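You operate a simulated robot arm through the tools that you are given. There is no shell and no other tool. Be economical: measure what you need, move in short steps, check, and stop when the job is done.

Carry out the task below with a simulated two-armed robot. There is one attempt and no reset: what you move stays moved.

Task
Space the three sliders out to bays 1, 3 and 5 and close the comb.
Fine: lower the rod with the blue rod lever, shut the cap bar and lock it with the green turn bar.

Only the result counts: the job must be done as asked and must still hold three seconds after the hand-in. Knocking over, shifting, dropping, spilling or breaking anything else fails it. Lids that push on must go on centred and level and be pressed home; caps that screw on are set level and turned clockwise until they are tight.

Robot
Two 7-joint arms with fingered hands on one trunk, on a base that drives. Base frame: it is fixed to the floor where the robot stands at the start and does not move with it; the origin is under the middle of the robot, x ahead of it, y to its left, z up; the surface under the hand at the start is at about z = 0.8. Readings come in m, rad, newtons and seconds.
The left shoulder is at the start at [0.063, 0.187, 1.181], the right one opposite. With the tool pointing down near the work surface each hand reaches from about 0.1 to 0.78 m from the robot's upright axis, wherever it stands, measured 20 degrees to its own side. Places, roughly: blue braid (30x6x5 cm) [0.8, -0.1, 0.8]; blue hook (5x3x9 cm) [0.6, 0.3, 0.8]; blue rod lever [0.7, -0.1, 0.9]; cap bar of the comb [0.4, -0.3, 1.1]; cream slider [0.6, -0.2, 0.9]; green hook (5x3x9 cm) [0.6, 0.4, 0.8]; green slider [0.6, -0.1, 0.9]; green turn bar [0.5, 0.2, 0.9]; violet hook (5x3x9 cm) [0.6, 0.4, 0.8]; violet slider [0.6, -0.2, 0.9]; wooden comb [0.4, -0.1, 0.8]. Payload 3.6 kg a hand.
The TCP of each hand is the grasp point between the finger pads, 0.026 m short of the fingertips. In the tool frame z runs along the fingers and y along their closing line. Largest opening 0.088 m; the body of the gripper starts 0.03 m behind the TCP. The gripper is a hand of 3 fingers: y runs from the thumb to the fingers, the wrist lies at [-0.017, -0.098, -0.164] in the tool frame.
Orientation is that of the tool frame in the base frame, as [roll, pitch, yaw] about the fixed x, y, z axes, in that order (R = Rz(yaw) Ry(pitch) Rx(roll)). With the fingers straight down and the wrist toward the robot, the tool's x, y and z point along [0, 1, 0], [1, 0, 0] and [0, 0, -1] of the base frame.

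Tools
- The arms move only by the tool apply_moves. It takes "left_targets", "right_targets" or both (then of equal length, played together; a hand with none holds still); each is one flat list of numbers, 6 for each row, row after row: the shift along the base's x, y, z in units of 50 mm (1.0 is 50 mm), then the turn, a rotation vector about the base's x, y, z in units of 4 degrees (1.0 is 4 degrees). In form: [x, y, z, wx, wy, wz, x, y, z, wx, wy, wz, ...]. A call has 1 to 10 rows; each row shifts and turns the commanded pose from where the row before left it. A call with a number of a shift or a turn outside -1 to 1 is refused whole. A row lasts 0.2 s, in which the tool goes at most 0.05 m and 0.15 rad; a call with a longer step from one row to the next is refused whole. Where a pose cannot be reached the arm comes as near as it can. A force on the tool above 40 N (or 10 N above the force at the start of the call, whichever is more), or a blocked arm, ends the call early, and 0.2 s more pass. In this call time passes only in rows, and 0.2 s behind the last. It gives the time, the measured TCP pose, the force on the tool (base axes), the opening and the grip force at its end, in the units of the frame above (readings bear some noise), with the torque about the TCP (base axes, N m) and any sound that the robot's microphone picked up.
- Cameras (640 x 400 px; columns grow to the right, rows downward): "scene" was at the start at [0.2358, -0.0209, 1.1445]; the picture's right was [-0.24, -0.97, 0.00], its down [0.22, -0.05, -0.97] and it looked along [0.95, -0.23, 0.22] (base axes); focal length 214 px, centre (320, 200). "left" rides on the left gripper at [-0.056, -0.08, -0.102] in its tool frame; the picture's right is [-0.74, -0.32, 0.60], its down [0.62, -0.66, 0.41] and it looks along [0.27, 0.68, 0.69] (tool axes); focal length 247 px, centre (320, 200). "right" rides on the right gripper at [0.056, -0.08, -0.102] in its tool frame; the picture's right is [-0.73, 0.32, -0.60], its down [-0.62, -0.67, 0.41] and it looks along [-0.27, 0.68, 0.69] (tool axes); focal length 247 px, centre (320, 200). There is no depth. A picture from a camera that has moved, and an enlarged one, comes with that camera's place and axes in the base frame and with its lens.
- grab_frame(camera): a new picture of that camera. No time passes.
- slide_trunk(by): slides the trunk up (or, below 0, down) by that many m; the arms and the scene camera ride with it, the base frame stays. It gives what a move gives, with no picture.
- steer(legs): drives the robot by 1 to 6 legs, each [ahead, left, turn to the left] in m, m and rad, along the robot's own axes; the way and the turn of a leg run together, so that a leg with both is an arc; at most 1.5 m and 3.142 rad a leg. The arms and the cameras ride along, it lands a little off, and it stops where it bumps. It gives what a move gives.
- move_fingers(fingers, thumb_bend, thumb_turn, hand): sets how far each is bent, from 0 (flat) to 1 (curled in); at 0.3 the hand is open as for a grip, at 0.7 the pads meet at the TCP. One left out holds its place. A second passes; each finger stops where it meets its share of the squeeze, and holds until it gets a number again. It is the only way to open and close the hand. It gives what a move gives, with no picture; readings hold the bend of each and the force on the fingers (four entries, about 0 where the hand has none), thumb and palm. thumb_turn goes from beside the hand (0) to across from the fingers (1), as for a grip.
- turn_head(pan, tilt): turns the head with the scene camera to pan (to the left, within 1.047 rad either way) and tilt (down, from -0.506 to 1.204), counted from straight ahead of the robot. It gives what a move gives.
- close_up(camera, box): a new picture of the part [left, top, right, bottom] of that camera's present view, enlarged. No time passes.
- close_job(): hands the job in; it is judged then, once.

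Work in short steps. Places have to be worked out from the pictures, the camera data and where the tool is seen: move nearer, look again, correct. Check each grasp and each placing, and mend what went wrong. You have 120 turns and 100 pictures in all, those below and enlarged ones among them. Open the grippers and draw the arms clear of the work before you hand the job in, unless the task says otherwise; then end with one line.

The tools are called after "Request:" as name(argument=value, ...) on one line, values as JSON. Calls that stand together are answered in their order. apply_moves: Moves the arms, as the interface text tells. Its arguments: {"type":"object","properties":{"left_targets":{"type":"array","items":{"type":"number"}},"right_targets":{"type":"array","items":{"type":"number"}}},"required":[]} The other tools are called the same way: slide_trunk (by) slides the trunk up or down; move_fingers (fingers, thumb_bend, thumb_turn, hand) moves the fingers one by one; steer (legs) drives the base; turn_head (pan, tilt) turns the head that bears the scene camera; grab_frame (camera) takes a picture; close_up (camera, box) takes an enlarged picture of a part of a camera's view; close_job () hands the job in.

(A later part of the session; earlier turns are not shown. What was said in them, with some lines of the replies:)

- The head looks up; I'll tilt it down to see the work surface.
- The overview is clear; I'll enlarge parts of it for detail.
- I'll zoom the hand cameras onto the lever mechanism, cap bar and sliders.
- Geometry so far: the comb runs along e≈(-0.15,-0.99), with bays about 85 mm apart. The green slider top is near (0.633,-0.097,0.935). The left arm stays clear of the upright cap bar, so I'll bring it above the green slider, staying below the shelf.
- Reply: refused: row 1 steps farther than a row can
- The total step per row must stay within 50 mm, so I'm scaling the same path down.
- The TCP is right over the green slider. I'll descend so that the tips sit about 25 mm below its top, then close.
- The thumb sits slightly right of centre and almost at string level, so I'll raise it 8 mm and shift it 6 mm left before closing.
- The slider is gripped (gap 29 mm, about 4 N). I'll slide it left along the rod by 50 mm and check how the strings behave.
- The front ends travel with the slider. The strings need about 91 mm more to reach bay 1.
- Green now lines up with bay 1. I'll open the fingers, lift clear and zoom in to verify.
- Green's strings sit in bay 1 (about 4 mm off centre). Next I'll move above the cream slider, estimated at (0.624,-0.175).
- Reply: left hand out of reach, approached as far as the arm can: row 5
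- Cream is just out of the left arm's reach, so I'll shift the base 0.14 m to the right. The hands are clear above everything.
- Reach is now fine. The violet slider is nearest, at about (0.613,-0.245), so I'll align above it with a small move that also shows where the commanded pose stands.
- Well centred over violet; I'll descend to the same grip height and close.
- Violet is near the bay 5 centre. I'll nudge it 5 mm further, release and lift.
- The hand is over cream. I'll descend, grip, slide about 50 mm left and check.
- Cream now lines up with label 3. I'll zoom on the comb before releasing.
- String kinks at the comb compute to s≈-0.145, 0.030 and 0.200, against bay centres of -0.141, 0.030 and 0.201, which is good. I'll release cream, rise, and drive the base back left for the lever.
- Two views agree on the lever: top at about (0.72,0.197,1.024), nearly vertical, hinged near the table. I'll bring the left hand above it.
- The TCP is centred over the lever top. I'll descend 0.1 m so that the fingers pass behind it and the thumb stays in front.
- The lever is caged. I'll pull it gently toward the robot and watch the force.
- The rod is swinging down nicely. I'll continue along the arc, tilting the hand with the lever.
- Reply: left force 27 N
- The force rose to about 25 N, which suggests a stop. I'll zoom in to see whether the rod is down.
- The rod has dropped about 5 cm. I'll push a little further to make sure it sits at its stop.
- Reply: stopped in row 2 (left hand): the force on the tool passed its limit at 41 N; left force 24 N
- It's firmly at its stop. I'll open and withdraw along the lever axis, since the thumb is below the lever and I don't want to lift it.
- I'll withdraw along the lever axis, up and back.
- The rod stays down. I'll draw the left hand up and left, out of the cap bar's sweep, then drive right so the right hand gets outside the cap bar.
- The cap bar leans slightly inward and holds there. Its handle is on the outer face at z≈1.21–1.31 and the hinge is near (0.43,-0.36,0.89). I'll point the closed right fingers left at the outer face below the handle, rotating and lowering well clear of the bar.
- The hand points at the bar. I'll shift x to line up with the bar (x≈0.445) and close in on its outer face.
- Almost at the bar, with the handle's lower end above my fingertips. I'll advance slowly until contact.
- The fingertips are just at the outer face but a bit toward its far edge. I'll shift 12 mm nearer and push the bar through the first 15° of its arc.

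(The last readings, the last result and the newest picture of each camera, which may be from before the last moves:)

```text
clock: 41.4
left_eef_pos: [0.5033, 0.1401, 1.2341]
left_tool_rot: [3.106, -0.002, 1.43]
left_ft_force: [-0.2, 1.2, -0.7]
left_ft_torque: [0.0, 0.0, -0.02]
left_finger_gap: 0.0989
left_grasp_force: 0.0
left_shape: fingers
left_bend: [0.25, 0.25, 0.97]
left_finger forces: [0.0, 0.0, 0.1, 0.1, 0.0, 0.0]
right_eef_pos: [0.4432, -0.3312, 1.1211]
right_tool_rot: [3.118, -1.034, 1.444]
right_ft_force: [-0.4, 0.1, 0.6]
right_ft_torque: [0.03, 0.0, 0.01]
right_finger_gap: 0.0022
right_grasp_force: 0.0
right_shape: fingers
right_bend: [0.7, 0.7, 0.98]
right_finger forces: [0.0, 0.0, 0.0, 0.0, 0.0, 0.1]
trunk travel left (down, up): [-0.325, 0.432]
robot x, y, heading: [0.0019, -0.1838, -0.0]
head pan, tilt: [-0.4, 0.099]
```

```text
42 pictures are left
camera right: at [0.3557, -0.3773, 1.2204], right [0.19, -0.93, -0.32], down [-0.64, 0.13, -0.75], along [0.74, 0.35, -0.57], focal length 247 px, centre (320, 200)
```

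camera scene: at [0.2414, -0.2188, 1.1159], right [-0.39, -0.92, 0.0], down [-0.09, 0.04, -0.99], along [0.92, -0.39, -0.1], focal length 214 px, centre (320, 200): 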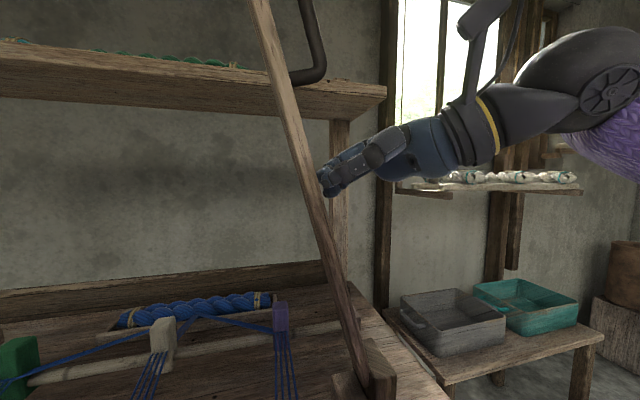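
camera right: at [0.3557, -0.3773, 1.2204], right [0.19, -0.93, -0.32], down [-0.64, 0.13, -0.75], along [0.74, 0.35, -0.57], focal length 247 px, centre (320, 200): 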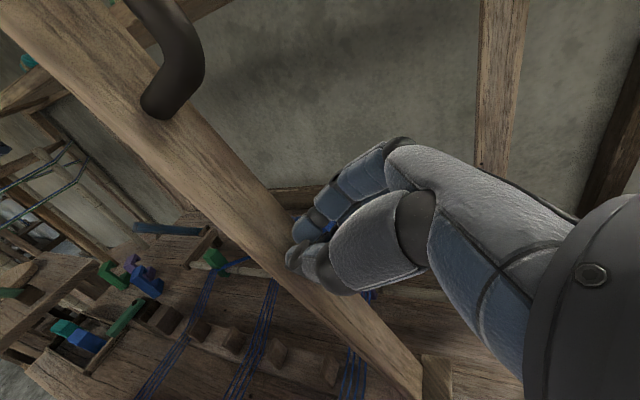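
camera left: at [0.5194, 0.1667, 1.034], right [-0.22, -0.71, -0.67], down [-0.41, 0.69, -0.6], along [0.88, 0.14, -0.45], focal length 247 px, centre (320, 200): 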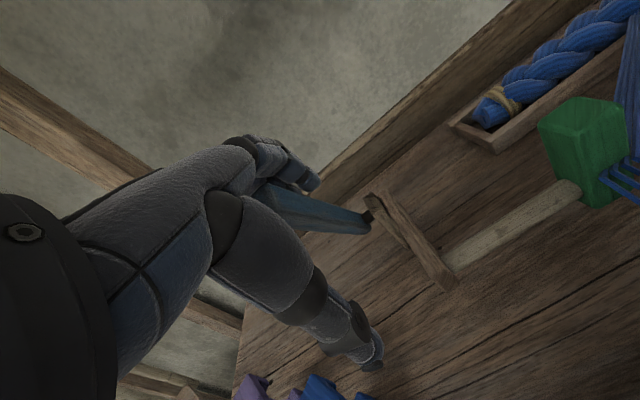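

The bar follows and isn't free-falling. I'll continue along the arc while rotating the fingers downward.

Request:
apply_moves(right_targets=[-0.1, 0.54, -0.19, -0.86, 0.13, 0, 0.08, 0.54, -0.19, -0.86, 0.13, 0, 0.07, 0.47, -0.33, -0.86, 0.13, 0, 0.07, 0.47, -0.33, -0.86, 0.13, 0])

Request:
grab_frame(camera="scene")

Request:
grab_frame(camera="right")

```text
clock: 42.4
left_eef_pos: [0.5036, 0.1382, 1.2349]
left_tool_rot: [3.108, 0.0, 1.427]
left_ft_force: [0.2, 0.2, 0.2]
left_ft_torque: [0.02, -0.02, 0.03]
left_finger_gap: 0.0989
left_grasp_force: 0.0
left_shape: fingers
left_bend: [0.25, 0.25, 0.97]
left_finger forces: [0.1, 0.0, 0.0, 0.0, 0.0, 0.0]
right_eef_pos: [0.4502, -0.2284, 1.0667]
right_tool_rot: [3.127, -0.791, 1.438]
right_ft_force: [-0.7, -0.2, -0.5]
right_ft_torque: [-0.03, -0.01, 0.01]
right_finger_gap: 0.0023
right_grasp_force: 0.1
right_shape: fingers
right_bend: [0.7, 0.7, 0.98]
right_finger forces: [0.0, 0.0, 0.0, 0.0, 0.1, 0.1]
trunk travel left (down, up): [-0.325, 0.432]
robot x, y, heading: [-0.0036, -0.1818, 0.0]
head pan, tilt: [-0.4, 0.099]
```

```text
41 pictures are left
camera scene: at [0.2414, -0.2189, 1.1159], right [-0.39, -0.92, 0.0], down [-0.09, 0.04, -0.99], along [0.92, -0.39, -0.1], focal length 214 px, centre (320, 200)
```

scene: 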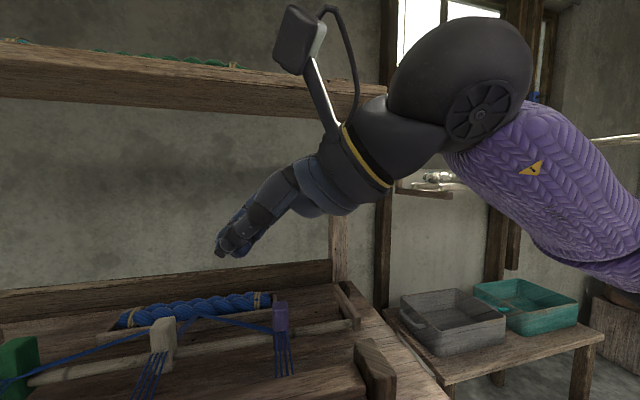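

```text
40 pictures are left
camera right: at [0.3657, -0.2514, 1.1776], right [0.18, -0.98, -0.1], down [-0.67, -0.05, -0.74], along [0.72, 0.2, -0.67], focal length 247 px, centre (320, 200)
```

right: 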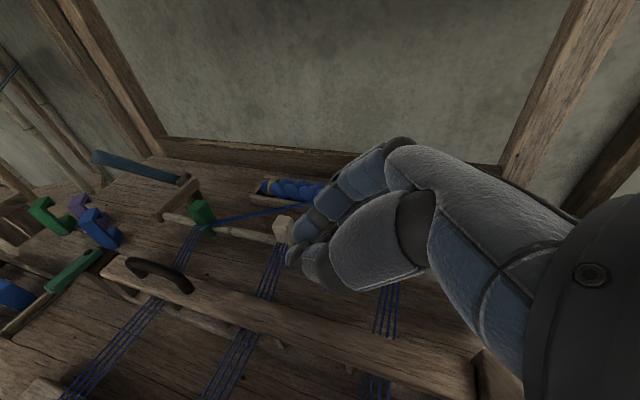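

The bar has swung over and appears to have come down on the comb. I'll raise the right hand and look.

Request:
apply_moves(right_targets=[0, -0.6, 0.7, 0, 0, 0, 0, -0.6, 0.7, 0, 0, 0, 0, -0.6, 0.7, 0, 0, 0])

Request:
turn_head(pan=0.1, tilt=0.75)

Request:
grab_frame(camera="scene")

```text
clock: 43.2
left_eef_pos: [0.5046, 0.1386, 1.2352]
left_tool_rot: [3.108, 0.0, 1.429]
left_ft_force: [-0.4, 0.1, 0.0]
left_ft_torque: [0.01, -0.03, 0.0]
left_finger_gap: 0.0985
left_grasp_force: 0.0
left_shape: fingers
left_bend: [0.25, 0.25, 0.97]
left_finger forces: [0.1, 0.0, 0.0, 0.0, 0.1, 0.0]
right_eef_pos: [0.4491, -0.3222, 1.1744]
right_tool_rot: [3.126, -0.794, 1.439]
right_ft_force: [0.8, 0.2, -0.4]
right_ft_torque: [0.0, 0.01, -0.01]
right_finger_gap: 0.002
right_grasp_force: 0.1
right_shape: fingers
right_bend: [0.7, 0.7, 0.98]
right_finger forces: [0.1, 0.0, 0.1, 0.0, 0.0, 0.0]
trunk travel left (down, up): [-0.325, 0.432]
robot x, y, heading: [0.0013, -0.176, 0.008]
head pan, tilt: [-0.4, 0.099]
```

```text
clock: 44.2
left_eef_pos: [0.5042, 0.1381, 1.2341]
left_tool_rot: [3.108, 0.001, 1.428]
left_ft_force: [-0.1, -0.3, 1.2]
left_ft_torque: [-0.03, -0.02, -0.02]
left_finger_gap: 0.0989
left_grasp_force: 0.0
left_shape: fingers
left_bend: [0.25, 0.25, 0.97]
left_finger forces: [0.0, 0.1, 0.0, 0.0, 0.0, 0.0]
right_eef_pos: [0.449, -0.3223, 1.1733]
right_tool_rot: [3.128, -0.794, 1.438]
right_ft_force: [-0.4, -0.3, -0.5]
right_ft_torque: [-0.02, 0.04, 0.0]
right_finger_gap: 0.002
right_grasp_force: 0.2
right_shape: fingers
right_bend: [0.7, 0.7, 0.98]
right_finger forces: [0.0, 0.0, 0.1, 0.0, 0.0, 0.0]
trunk travel left (down, up): [-0.325, 0.432]
robot x, y, heading: [0.0004, -0.1805, 0.003]
head pan, tilt: [0.099, 0.75]
```

```text
39 pictures are left
camera scene: at [0.2389, -0.1752, 1.057], right [0.1, -0.99, 0.0], down [-0.68, -0.07, -0.73], along [0.73, 0.07, -0.68], focal length 214 px, centre (320, 200)
```

scene: 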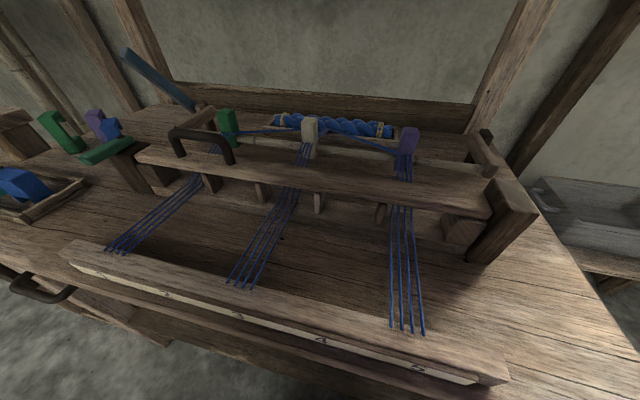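

The cap bar is down. I'll zoom on the turn bar and the cap end.

Request:
close_up(camera="scene", box=[60, 100, 260, 225])

Request:
close_up(camera="scene", box=[340, 130, 580, 280])

Request:
grab_frame(camera="left")

```text
3.20 times, centred on (160, 162) of scene
camera zoom: at [0.2389, -0.1752, 1.057], right [0.1, -0.99, 0.0], down [-0.68, -0.07, -0.73], along [0.73, 0.07, -0.68], focal length 686 px, centre (832, 320)
```

zoom: 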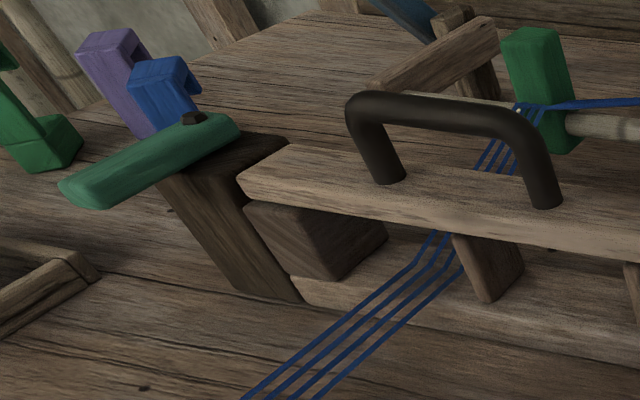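

```text
2.67 times, centred on (460, 205) of scene
camera zoom: at [0.2389, -0.1752, 1.057], right [0.1, -0.99, 0.0], down [-0.68, -0.07, -0.73], along [0.73, 0.07, -0.68], focal length 572 px, centre (-53, 187)
```

zoom: 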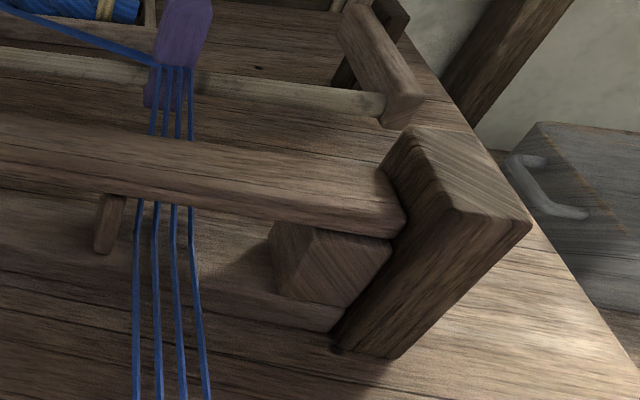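

```text
36 pictures are left
camera left: at [0.4126, 0.0947, 1.3333], right [-0.4, -0.69, -0.61], down [-0.56, 0.71, -0.43], along [0.73, 0.17, -0.66], focal length 247 px, centre (320, 200)
```

left: 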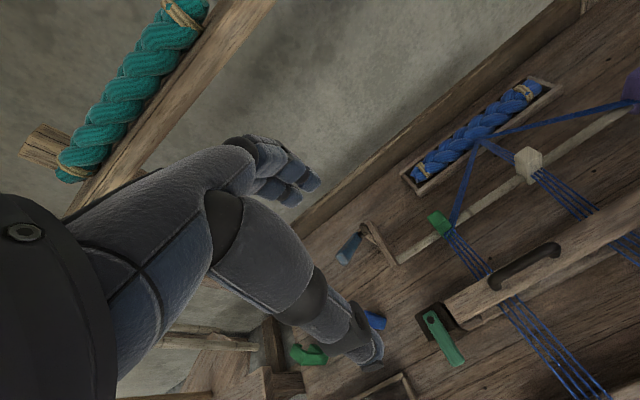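

The turn bar pivots at about (0.521,0.167) and points toward the robot. It needs about 90° counter-clockwise (seen from above) to lie over the cap end. I'll close the left fingers and bring them to the left of its free end, hovering first.

Request:
move_fingers(hand="left", fingers=0.7, thumb_bend=0.7)

Request:
apply_moves(left_targets=[-0.1, 0.4, -0.8, 0.1, 0.4, 0, -0.1, 0.4, -0.8, 0, 0, 0, -0.1, 0.4, -0.8, 0, 0, 0, -0.1, 0.4, -0.8, 0, 0, 0, -0.14, 0.44, -0.8, 0, 0, 0])

Request:
grab_frame(camera="left")

Request:
turn_head(pan=0.5, tilt=0.6)

Request:
grab_frame(camera="scene")

```text
clock: 45.2
left_eef_pos: [0.5035, 0.1399, 1.2354]
left_tool_rot: [3.109, 0.0, 1.426]
left_ft_force: [-0.9, -0.1, 0.0]
left_ft_torque: [0.04, 0.01, -0.01]
left_finger_gap: 0.0026
left_grasp_force: 0.0
left_shape: fingers
left_bend: [0.7, 0.7, 0.97]
left_finger forces: [0.0, 0.0, 0.0, 0.0, 0.1, 0.0]
right_eef_pos: [0.4492, -0.3219, 1.1735]
right_tool_rot: [3.126, -0.794, 1.438]
right_ft_force: [0.0, -0.2, -0.1]
right_ft_torque: [0.01, -0.01, 0.01]
right_finger_gap: 0.0017
right_grasp_force: 0.1
right_shape: fingers
right_bend: [0.7, 0.7, 0.98]
right_finger forces: [0.1, 0.0, 0.0, 0.0, 0.0, 0.0]
trunk travel left (down, up): [-0.325, 0.432]
robot x, y, heading: [-0.0014, -0.1835, 0.003]
head pan, tilt: [0.099, 0.75]
```

```text
clock: 46.4
left_eef_pos: [0.4761, 0.2435, 1.0365]
left_tool_rot: [3.135, -0.003, 1.427]
left_ft_force: [-0.5, -0.2, -0.1]
left_ft_torque: [-0.04, 0.0, 0.0]
left_finger_gap: 0.002
left_grasp_force: 0.0
left_shape: fingers
left_bend: [0.7, 0.7, 0.97]
left_finger forces: [0.0, 0.1, 0.1, 0.1, 0.0, 0.1]
right_eef_pos: [0.4482, -0.3215, 1.1742]
right_tool_rot: [3.127, -0.792, 1.437]
right_ft_force: [-0.5, -0.1, 0.1]
right_ft_torque: [-0.03, -0.03, 0.02]
right_finger_gap: 0.002
right_grasp_force: 0.0
right_shape: fingers
right_bend: [0.7, 0.7, 0.98]
right_finger forces: [0.1, 0.0, 0.1, 0.0, 0.0, 0.1]
trunk travel left (down, up): [-0.325, 0.432]
robot x, y, heading: [-0.0011, -0.1851, 0.001]
head pan, tilt: [0.099, 0.75]
```

```text
35 pictures are left
camera left: at [0.3867, 0.1973, 1.1364], right [-0.42, -0.68, -0.6], down [-0.57, 0.71, -0.41], along [0.71, 0.17, -0.68], focal length 247 px, centre (320, 200)
```

left: 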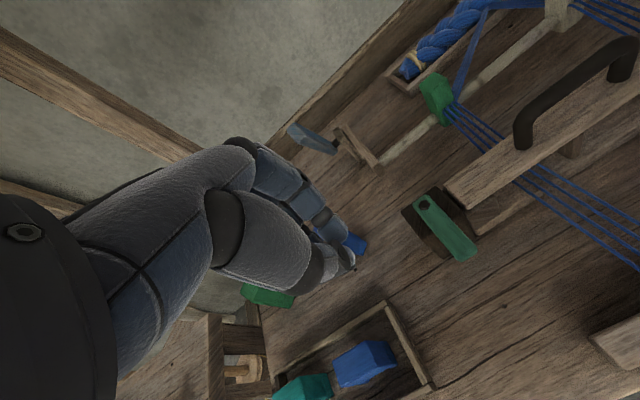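

```text
clock: 47.3
left_eef_pos: [0.4755, 0.2412, 1.0362]
left_tool_rot: [3.137, -0.004, 1.427]
left_ft_force: [0.8, 0.1, -0.2]
left_ft_torque: [0.01, -0.04, 0.01]
left_finger_gap: 0.0021
left_grasp_force: 0.0
left_shape: fingers
left_bend: [0.7, 0.7, 0.97]
left_finger forces: [0.0, 0.0, 0.0, 0.1, 0.0, 0.0]
right_eef_pos: [0.4484, -0.3215, 1.173]
right_tool_rot: [3.128, -0.794, 1.438]
right_ft_force: [0.0, -0.6, -0.1]
right_ft_torque: [0.01, -0.02, 0.0]
right_finger_gap: 0.002
right_grasp_force: 0.0
right_shape: fingers
right_bend: [0.7, 0.7, 0.98]
right_finger forces: [0.0, 0.1, 0.0, 0.1, 0.1, 0.0]
trunk travel left (down, up): [-0.325, 0.432]
robot x, y, heading: [0.0037, -0.1831, 0.004]
head pan, tilt: [0.499, 0.6]
```

```text
34 pictures are left
camera scene: at [0.2339, -0.1411, 1.0698], right [0.48, -0.88, 0.0], down [-0.5, -0.27, -0.82], along [0.72, 0.4, -0.57], focal length 214 px, centre (320, 200)
```

scene: 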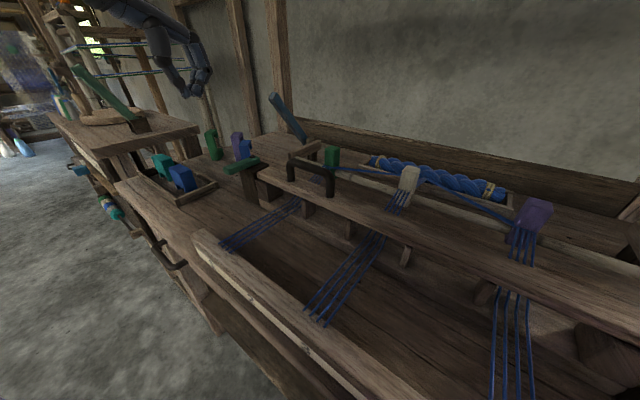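

Estimates agree (pivot (0.518,0.168), end (0.459,0.178)). I'll descend to the left of the bar so the tips are at its height.

Request:
apply_moves(left_targets=[0, 0, -0.8, 0, 0, 0, 0, 0, -0.8, 0, 0, 0, 0, 0, -0.82, 0, 0, 0])

Request:
close_up(camera="scene", box=[180, 100, 340, 200])

Request:
close_up(camera="left", box=[280, 100, 600, 300])

```text
clock: 48.1
left_eef_pos: [0.4759, 0.2412, 0.9122]
left_tool_rot: [3.136, -0.002, 1.428]
left_ft_force: [-0.3, -0.7, 0.3]
left_ft_torque: [0.03, -0.01, 0.02]
left_finger_gap: 0.0024
left_grasp_force: 0.1
left_shape: fingers
left_bend: [0.7, 0.7, 0.97]
left_finger forces: [0.0, 0.0, 0.1, 0.0, 0.0, 0.1]
right_eef_pos: [0.4483, -0.3213, 1.1757]
right_tool_rot: [3.127, -0.794, 1.439]
right_ft_force: [-0.3, 0.4, 0.9]
right_ft_torque: [0.0, 0.02, 0.02]
right_finger_gap: 0.0023
right_grasp_force: 0.1
right_shape: fingers
right_bend: [0.7, 0.7, 0.98]
right_finger forces: [0.0, 0.1, 0.1, 0.0, 0.1, 0.1]
trunk travel left (down, up): [-0.325, 0.432]
robot x, y, heading: [0.0029, -0.1821, -0.001]
head pan, tilt: [0.499, 0.6]
```

```text
4.00 times, centred on (260, 150) of scene
camera zoom: at [0.234, -0.1409, 1.0698], right [0.48, -0.88, 0.0], down [-0.5, -0.27, -0.82], along [0.72, 0.4, -0.57], focal length 858 px, centre (560, 400)
```

zoom: 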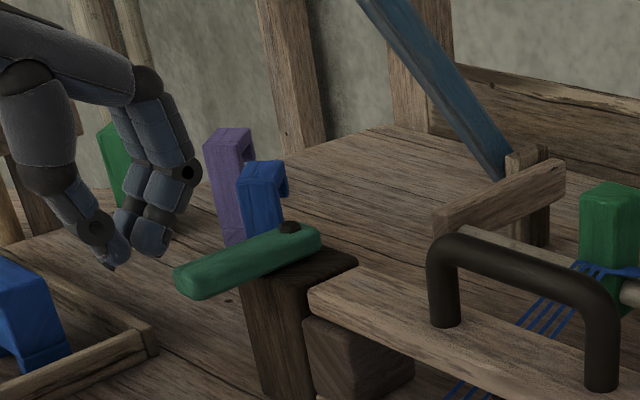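

```text
2.00 times, centred on (440, 200) of left
camera zoom: at [0.3876, 0.1968, 1.0137], right [-0.42, -0.68, -0.6], down [-0.57, 0.71, -0.41], along [0.71, 0.17, -0.68], focal length 494 px, centre (80, 200)
```

zoom: 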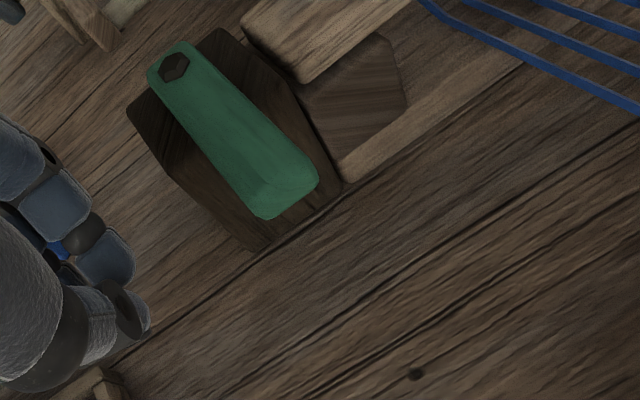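

The tips are at about z 0.885 and the bar spans about 0.885–0.905. I'll lower 6 mm and begin pushing the bar end to the right along its arc.

Request:
apply_moves(left_targets=[0, -0.2, -0.12, 0, 0, 0, 0, -0.4, 0, 0, 0, 0, -0.28, -0.54, 0, 0, 0, 0])

Request:
close_up(camera="scene", box=[180, 100, 340, 200])

Request:
close_up(camera="left", box=[280, 100, 600, 300])

```text
clock: 48.9
left_eef_pos: [0.4611, 0.1851, 0.909]
left_tool_rot: [3.136, -0.004, 1.429]
left_ft_force: [-1.5, 0.9, 0.8]
left_ft_torque: [-0.01, 0.01, 0.01]
left_finger_gap: 0.0022
left_grasp_force: 0.2
left_shape: fingers
left_bend: [0.7, 0.7, 0.97]
left_finger forces: [0.8, 0.0, 0.1, 0.1, 0.0, 0.0]
right_eef_pos: [0.4489, -0.3223, 1.1741]
right_tool_rot: [3.125, -0.794, 1.44]
right_ft_force: [0.1, -0.4, 0.6]
right_ft_torque: [0.01, 0.0, -0.01]
right_finger_gap: 0.0019
right_grasp_force: 0.1
right_shape: fingers
right_bend: [0.7, 0.7, 0.98]
right_finger forces: [0.0, 0.1, 0.1, 0.1, 0.0, 0.0]
trunk travel left (down, up): [-0.325, 0.432]
robot x, y, heading: [0.0012, -0.1848, 0.002]
head pan, tilt: [0.499, 0.6]
```

```text
4.00 times, centred on (260, 150) of scene
camera zoom: at [0.2336, -0.1412, 1.0699], right [0.48, -0.88, 0.0], down [-0.5, -0.27, -0.83], along [0.72, 0.4, -0.56], focal length 858 px, centre (560, 400)
```

zoom: 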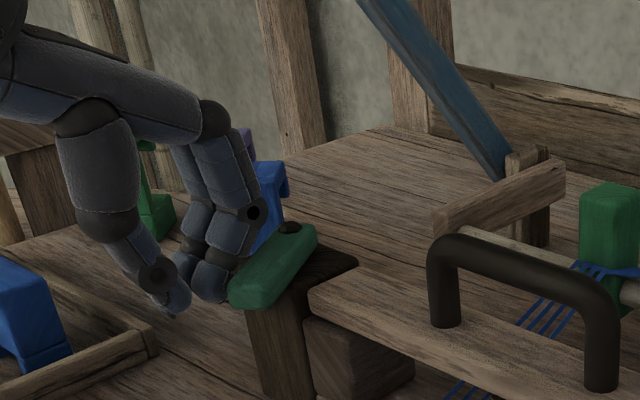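

```text
2.00 times, centred on (440, 200) of left
camera zoom: at [0.3727, 0.1392, 1.0094], right [-0.42, -0.68, -0.6], down [-0.57, 0.71, -0.41], along [0.71, 0.17, -0.68], focal length 494 px, centre (80, 200)
```

zoom: 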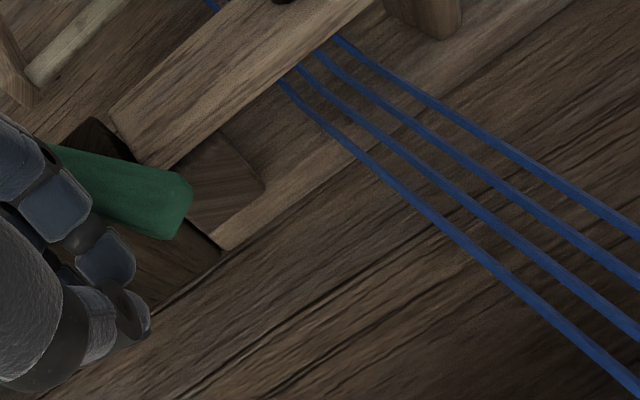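

It's turning, about 25° so far. I'll continue along the arc.

Request:
apply_moves(left_targets=[-0.04, -0.5, 0, 0, 0, 0, 0.19, -0.45, 0, 0, 0, 0, 0.2, -0.3, 0, 0, 0, 0])

Request:
close_up(camera="scene", box=[180, 100, 340, 200])

Request:
close_up(camera="left", box=[200, 60, 520, 260])

```text
clock: 49.7
left_eef_pos: [0.4795, 0.121, 0.9075]
left_tool_rot: [3.135, -0.002, 1.43]
left_ft_force: [-5.8, 0.8, 4.4]
left_ft_torque: [0.05, -0.07, 0.11]
left_finger_gap: 0.0004
left_grasp_force: 3.4
left_shape: fingers
left_bend: [0.71, 0.7, 0.97]
left_finger forces: [0.8, 6.3, 0.0, 0.0, 0.0, 0.1]
right_eef_pos: [0.4483, -0.322, 1.1753]
right_tool_rot: [3.128, -0.795, 1.439]
right_ft_force: [-0.4, 0.1, 0.0]
right_ft_torque: [0.0, 0.01, 0.0]
right_finger_gap: 0.0018
right_grasp_force: 0.1
right_shape: fingers
right_bend: [0.7, 0.7, 0.98]
right_finger forces: [0.0, 0.0, 0.1, 0.1, 0.0, 0.0]
trunk travel left (down, up): [-0.325, 0.432]
robot x, y, heading: [0.0001, -0.1843, 0.001]
head pan, tilt: [0.499, 0.6]
```

```text
4.00 times, centred on (260, 150) of scene
camera zoom: at [0.2327, -0.1409, 1.0702], right [0.48, -0.88, 0.0], down [-0.49, -0.27, -0.83], along [0.72, 0.4, -0.56], focal length 858 px, centre (560, 400)
```

zoom: 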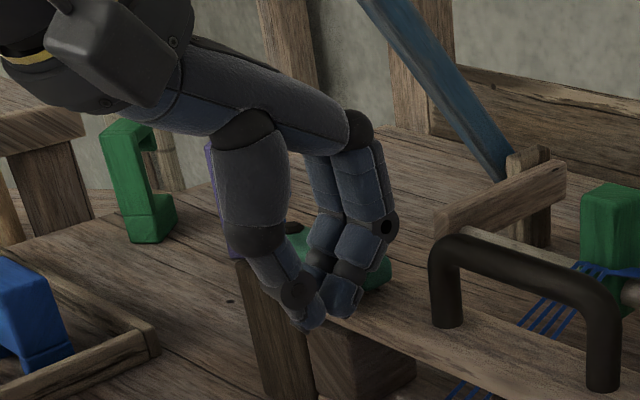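

```text
2.00 times, centred on (360, 160) of left
camera zoom: at [0.3911, 0.0772, 1.0092], right [-0.41, -0.68, -0.6], down [-0.57, 0.71, -0.41], along [0.71, 0.17, -0.68], focal length 494 px, centre (240, 280)
```

zoom: 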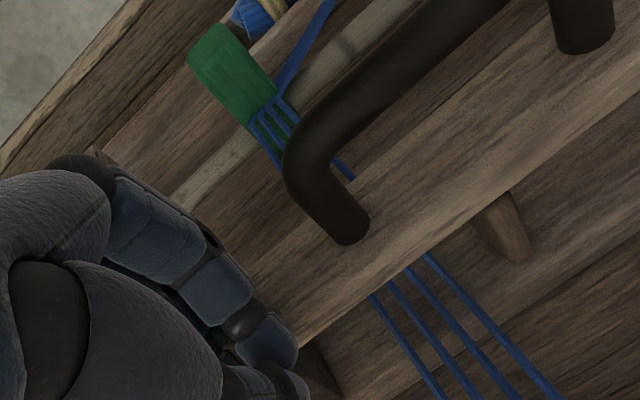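

The bar is over the cap end. I'll push a little further (+x) to check whether it's at a stop.

Request:
apply_moves(left_targets=[0.2, 0, 0.02, 0, 0, 0])

Request:
apply_moves(left_targets=[-0.5, 0.1, 0, 0, 0, 0, -0.5, 0.1, 0.6, 0, 0, 0, -0.3, 0.3, 0.8, 0, 0, 0, 0, 0.5, 0.8, 0, 0, 0])

Request:
close_up(camera="scene", box=[180, 100, 340, 200])

Request:
grab_frame(camera="left")

```text
clock: 50.1
left_eef_pos: [0.488, 0.1213, 0.9109]
left_tool_rot: [3.136, -0.004, 1.427]
left_ft_force: [-19.8, 1.1, 11.2]
left_ft_torque: [0.06, 0.05, 0.16]
left_finger_gap: 0.0
left_grasp_force: 10.4
left_shape: fingers
left_bend: [0.73, 0.68, 0.97]
left_finger forces: [1.7, 19.5, 0.0, 0.0, 0.1, 0.0]
right_eef_pos: [0.4462, -0.3223, 1.1748]
right_tool_rot: [3.124, -0.794, 1.442]
right_ft_force: [-0.3, 1.3, 0.1]
right_ft_torque: [-0.03, 0.01, 0.01]
right_finger_gap: 0.0019
right_grasp_force: 0.1
right_shape: fingers
right_bend: [0.7, 0.7, 0.98]
right_finger forces: [0.1, 0.0, 0.1, 0.0, 0.0, 0.0]
trunk travel left (down, up): [-0.325, 0.432]
robot x, y, heading: [-0.0022, -0.1832, 0.002]
head pan, tilt: [0.499, 0.6]
```

```text
clock: 51.1
left_eef_pos: [0.4255, 0.1728, 1.0197]
left_tool_rot: [3.136, -0.003, 1.429]
left_ft_force: [0.8, 0.7, -0.2]
left_ft_torque: [0.03, 0.03, -0.02]
left_finger_gap: 0.002
left_grasp_force: 0.0
left_shape: fingers
left_bend: [0.7, 0.7, 0.98]
left_finger forces: [0.0, 0.1, 0.0, 0.0, 0.1, 0.0]
right_eef_pos: [0.4501, -0.3213, 1.1746]
right_tool_rot: [3.126, -0.792, 1.437]
right_ft_force: [0.1, 0.3, -0.3]
right_ft_torque: [-0.02, 0.0, -0.01]
right_finger_gap: 0.0021
right_grasp_force: 0.0
right_shape: fingers
right_bend: [0.7, 0.7, 0.98]
right_finger forces: [0.0, 0.0, 0.0, 0.1, 0.1, 0.1]
trunk travel left (down, up): [-0.325, 0.432]
robot x, y, heading: [0.0019, -0.1815, 0.001]
head pan, tilt: [0.499, 0.6]
```

```text
4.00 times, centred on (260, 150) of scene
camera zoom: at [0.2337, -0.1411, 1.0699], right [0.48, -0.88, 0.0], down [-0.5, -0.27, -0.83], along [0.72, 0.4, -0.56], focal length 858 px, centre (560, 400)
```

zoom: 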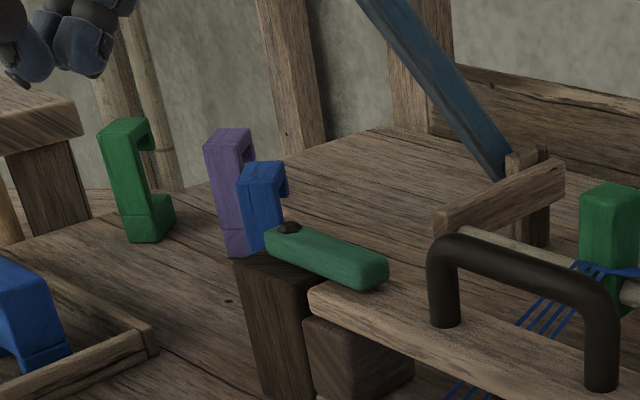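

```text
26 pictures are left
camera left: at [0.3363, 0.128, 1.1204], right [-0.42, -0.68, -0.6], down [-0.57, 0.71, -0.41], along [0.71, 0.17, -0.68], focal length 247 px, centre (320, 200)
```

left: 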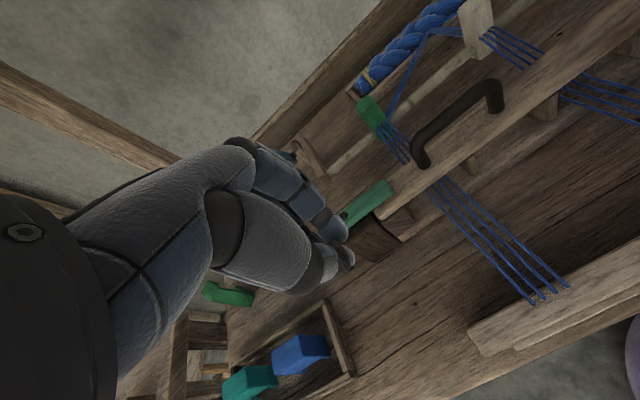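

The turn bar now lies along the cap axis over its end and resisted a 20 N push. I'll verify the bay 1 strings and the others under the cap.

Request:
close_up(camera="left", box=[320, 80, 560, 230])

Request:
turn_head(pan=0.5, tilt=0.9)

Request:
close_up(camera="scene", box=[200, 50, 520, 250])

```text
2.67 times, centred on (440, 155) of left
camera zoom: at [0.3363, 0.128, 1.1204], right [-0.42, -0.68, -0.6], down [-0.57, 0.71, -0.41], along [0.71, 0.17, -0.68], focal length 659 px, centre (0, 320)
```

zoom: 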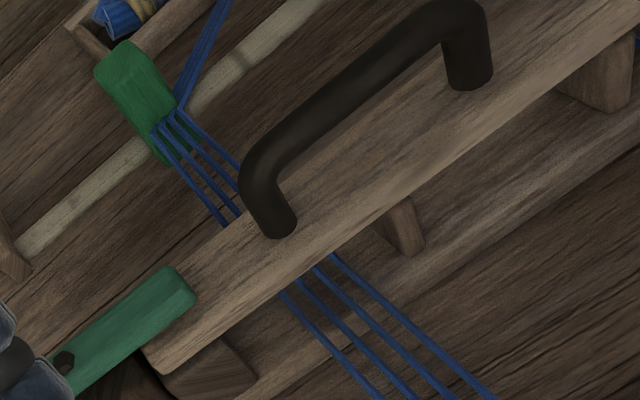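

```text
clock: 51.9
left_eef_pos: [0.4251, 0.1726, 1.019]
left_tool_rot: [3.136, -0.006, 1.428]
left_ft_force: [0.6, -0.1, 0.5]
left_ft_torque: [0.01, -0.03, 0.01]
left_finger_gap: 0.0021
left_grasp_force: 0.2
left_shape: fingers
left_bend: [0.7, 0.7, 0.98]
left_finger forces: [0.0, 0.0, 0.0, 0.0, 0.1, 0.0]
right_eef_pos: [0.4485, -0.3213, 1.1747]
right_tool_rot: [3.127, -0.794, 1.438]
right_ft_force: [0.6, 0.3, -0.5]
right_ft_torque: [0.0, 0.02, -0.02]
right_finger_gap: 0.0022
right_grasp_force: 0.0
right_shape: fingers
right_bend: [0.7, 0.7, 0.98]
right_finger forces: [0.1, 0.1, 0.0, 0.0, 0.0, 0.0]
trunk travel left (down, up): [-0.325, 0.432]
robot x, y, heading: [0.0024, -0.1815, 0.008]
head pan, tilt: [0.499, 0.901]
```

```text
2.00 times, centred on (360, 150) of scene
camera zoom: at [0.2225, -0.1472, 1.0451], right [0.48, -0.88, 0.0], down [-0.69, -0.38, -0.62], along [0.55, 0.3, -0.78], focal length 429 px, centre (240, 300)
```

zoom: 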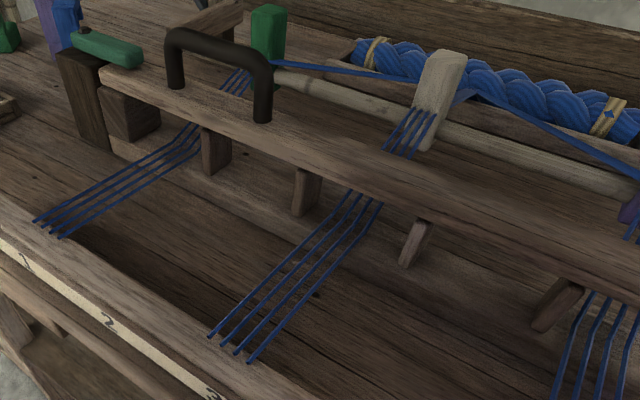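

All three bundles lie in bays 1, 3 and 5, the rod is down, and the cap is shut and locked. I'll open both hands and draw the arms clear.

Request:
apply_moves(left_targets=[0, 0.3, 0.8, 0, 0, 0, 0, 0.3, 0.8, 0, 0, 0, 0, 0.3, 0.8, 0, 0, 0, 0, 0.3, 0.8, 0, 0, 0], right_targets=[0, -0.5, 0.7, 0, 0, 0, 0, -0.5, 0.7, 0, 0, 0, 0, -0.5, 0.7, 0, 0, 0, 0, -0.5, 0.7, 0, 0, 0])

Request:
move_fingers(hand="left", fingers=0.3, thumb_bend=0.3)

Request:
move_fingers(hand="right", fingers=0.3, thumb_bend=0.3)

Request:
turn_head(pan=0.15, tilt=0.7)

Request:
grab_frame(camera="scene")

```text
clock: 52.9
left_eef_pos: [0.4248, 0.2313, 1.1792]
left_tool_rot: [3.136, -0.004, 1.427]
left_ft_force: [-0.1, 0.8, 0.0]
left_ft_torque: [-0.02, -0.01, -0.02]
left_finger_gap: 0.002
left_grasp_force: 0.0
left_shape: fingers
left_bend: [0.7, 0.7, 0.98]
left_finger forces: [0.1, 0.0, 0.0, 0.0, 0.0, 0.1]
right_eef_pos: [0.4524, -0.4209, 1.3148]
right_tool_rot: [3.129, -0.795, 1.437]
right_ft_force: [-0.1, 0.1, -0.6]
right_ft_torque: [-0.02, -0.01, -0.01]
right_finger_gap: 0.0022
right_grasp_force: 0.0
right_shape: fingers
right_bend: [0.7, 0.7, 0.98]
right_finger forces: [0.1, 0.0, 0.0, 0.0, 0.0, 0.0]
trunk travel left (down, up): [-0.325, 0.432]
robot x, y, heading: [0.0008, -0.1829, 0.005]
head pan, tilt: [0.499, 0.901]
```

```text
clock: 53.9
left_eef_pos: [0.4246, 0.2319, 1.1789]
left_tool_rot: [3.137, -0.004, 1.428]
left_ft_force: [-0.4, -0.2, -1.0]
left_ft_torque: [0.02, 0.0, 0.01]
left_finger_gap: 0.0881
left_grasp_force: 0.2
left_shape: fingers
left_bend: [0.3, 0.3, 0.98]
left_finger forces: [0.0, 0.0, 0.1, 0.1, 0.0, 0.0]
right_eef_pos: [0.4518, -0.4196, 1.3135]
right_tool_rot: [3.123, -0.795, 1.441]
right_ft_force: [0.1, 0.0, -0.5]
right_ft_torque: [0.01, -0.03, 0.01]
right_finger_gap: 0.002
right_grasp_force: 0.1
right_shape: fingers
right_bend: [0.7, 0.7, 0.98]
right_finger forces: [0.0, 0.1, 0.0, 0.1, 0.0, 0.0]
trunk travel left (down, up): [-0.325, 0.432]
robot x, y, heading: [-0.0014, -0.1845, 0.002]
head pan, tilt: [0.499, 0.901]
```

```text
clock: 54.9
left_eef_pos: [0.4253, 0.2314, 1.179]
left_tool_rot: [3.137, -0.003, 1.428]
left_ft_force: [-0.2, 0.6, -0.6]
left_ft_torque: [0.0, 0.03, 0.0]
left_finger_gap: 0.0878
left_grasp_force: 0.0
left_shape: fingers
left_bend: [0.3, 0.3, 0.98]
left_finger forces: [0.1, 0.0, 0.1, 0.0, 0.0, 0.0]
right_eef_pos: [0.4514, -0.4192, 1.3149]
right_tool_rot: [3.127, -0.795, 1.437]
right_ft_force: [-0.4, 0.0, 0.3]
right_ft_torque: [0.03, -0.01, -0.01]
right_finger_gap: 0.0879
right_grasp_force: 0.1
right_shape: fingers
right_bend: [0.3, 0.3, 0.98]
right_finger forces: [0.1, 0.0, 0.0, 0.0, 0.1, 0.0]
trunk travel left (down, up): [-0.325, 0.432]
robot x, y, heading: [-0.0013, -0.1844, -0.002]
head pan, tilt: [0.499, 0.901]
```

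```text
clock: 55.7
left_eef_pos: [0.4249, 0.232, 1.1782]
left_tool_rot: [3.137, -0.005, 1.427]
left_ft_force: [-0.4, 0.5, -0.8]
left_ft_torque: [-0.01, -0.04, 0.04]
left_finger_gap: 0.088
left_grasp_force: 0.1
left_shape: fingers
left_bend: [0.3, 0.3, 0.98]
left_finger forces: [0.0, 0.1, 0.0, 0.0, 0.0, 0.1]
right_eef_pos: [0.4507, -0.4198, 1.3124]
right_tool_rot: [3.124, -0.793, 1.439]
right_ft_force: [-0.9, -0.2, 0.1]
right_ft_torque: [0.02, 0.02, 0.01]
right_finger_gap: 0.0883
right_grasp_force: 0.0
right_shape: fingers
right_bend: [0.3, 0.3, 0.98]
right_finger forces: [0.1, 0.0, 0.0, 0.0, 0.0, 0.1]
trunk travel left (down, up): [-0.325, 0.432]
robot x, y, heading: [-0.0011, -0.184, -0.001]
head pan, tilt: [0.15, 0.7]
```

```text
23 pictures are left
camera scene: at [0.2403, -0.1706, 1.0612], right [0.15, -0.99, 0.0], down [-0.64, -0.1, -0.76], along [0.76, 0.12, -0.64], focal length 214 px, centre (320, 200)
```

scene: 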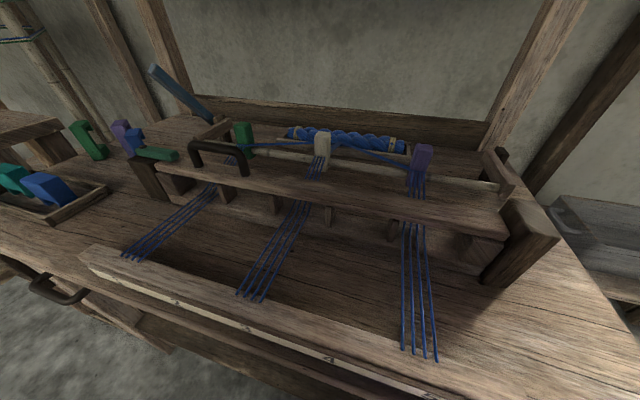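

Everything is in place, the arms are clear and nothing else was disturbed, so I'm handing in.

Request:
close_job()

```text
The job is handed in.
```

I handed the job in: the sliders are at bays 1 (green), 3 (cream) and 5 (violet), the rod is lowered, and the cap bar is shut and locked with the green turn bar.
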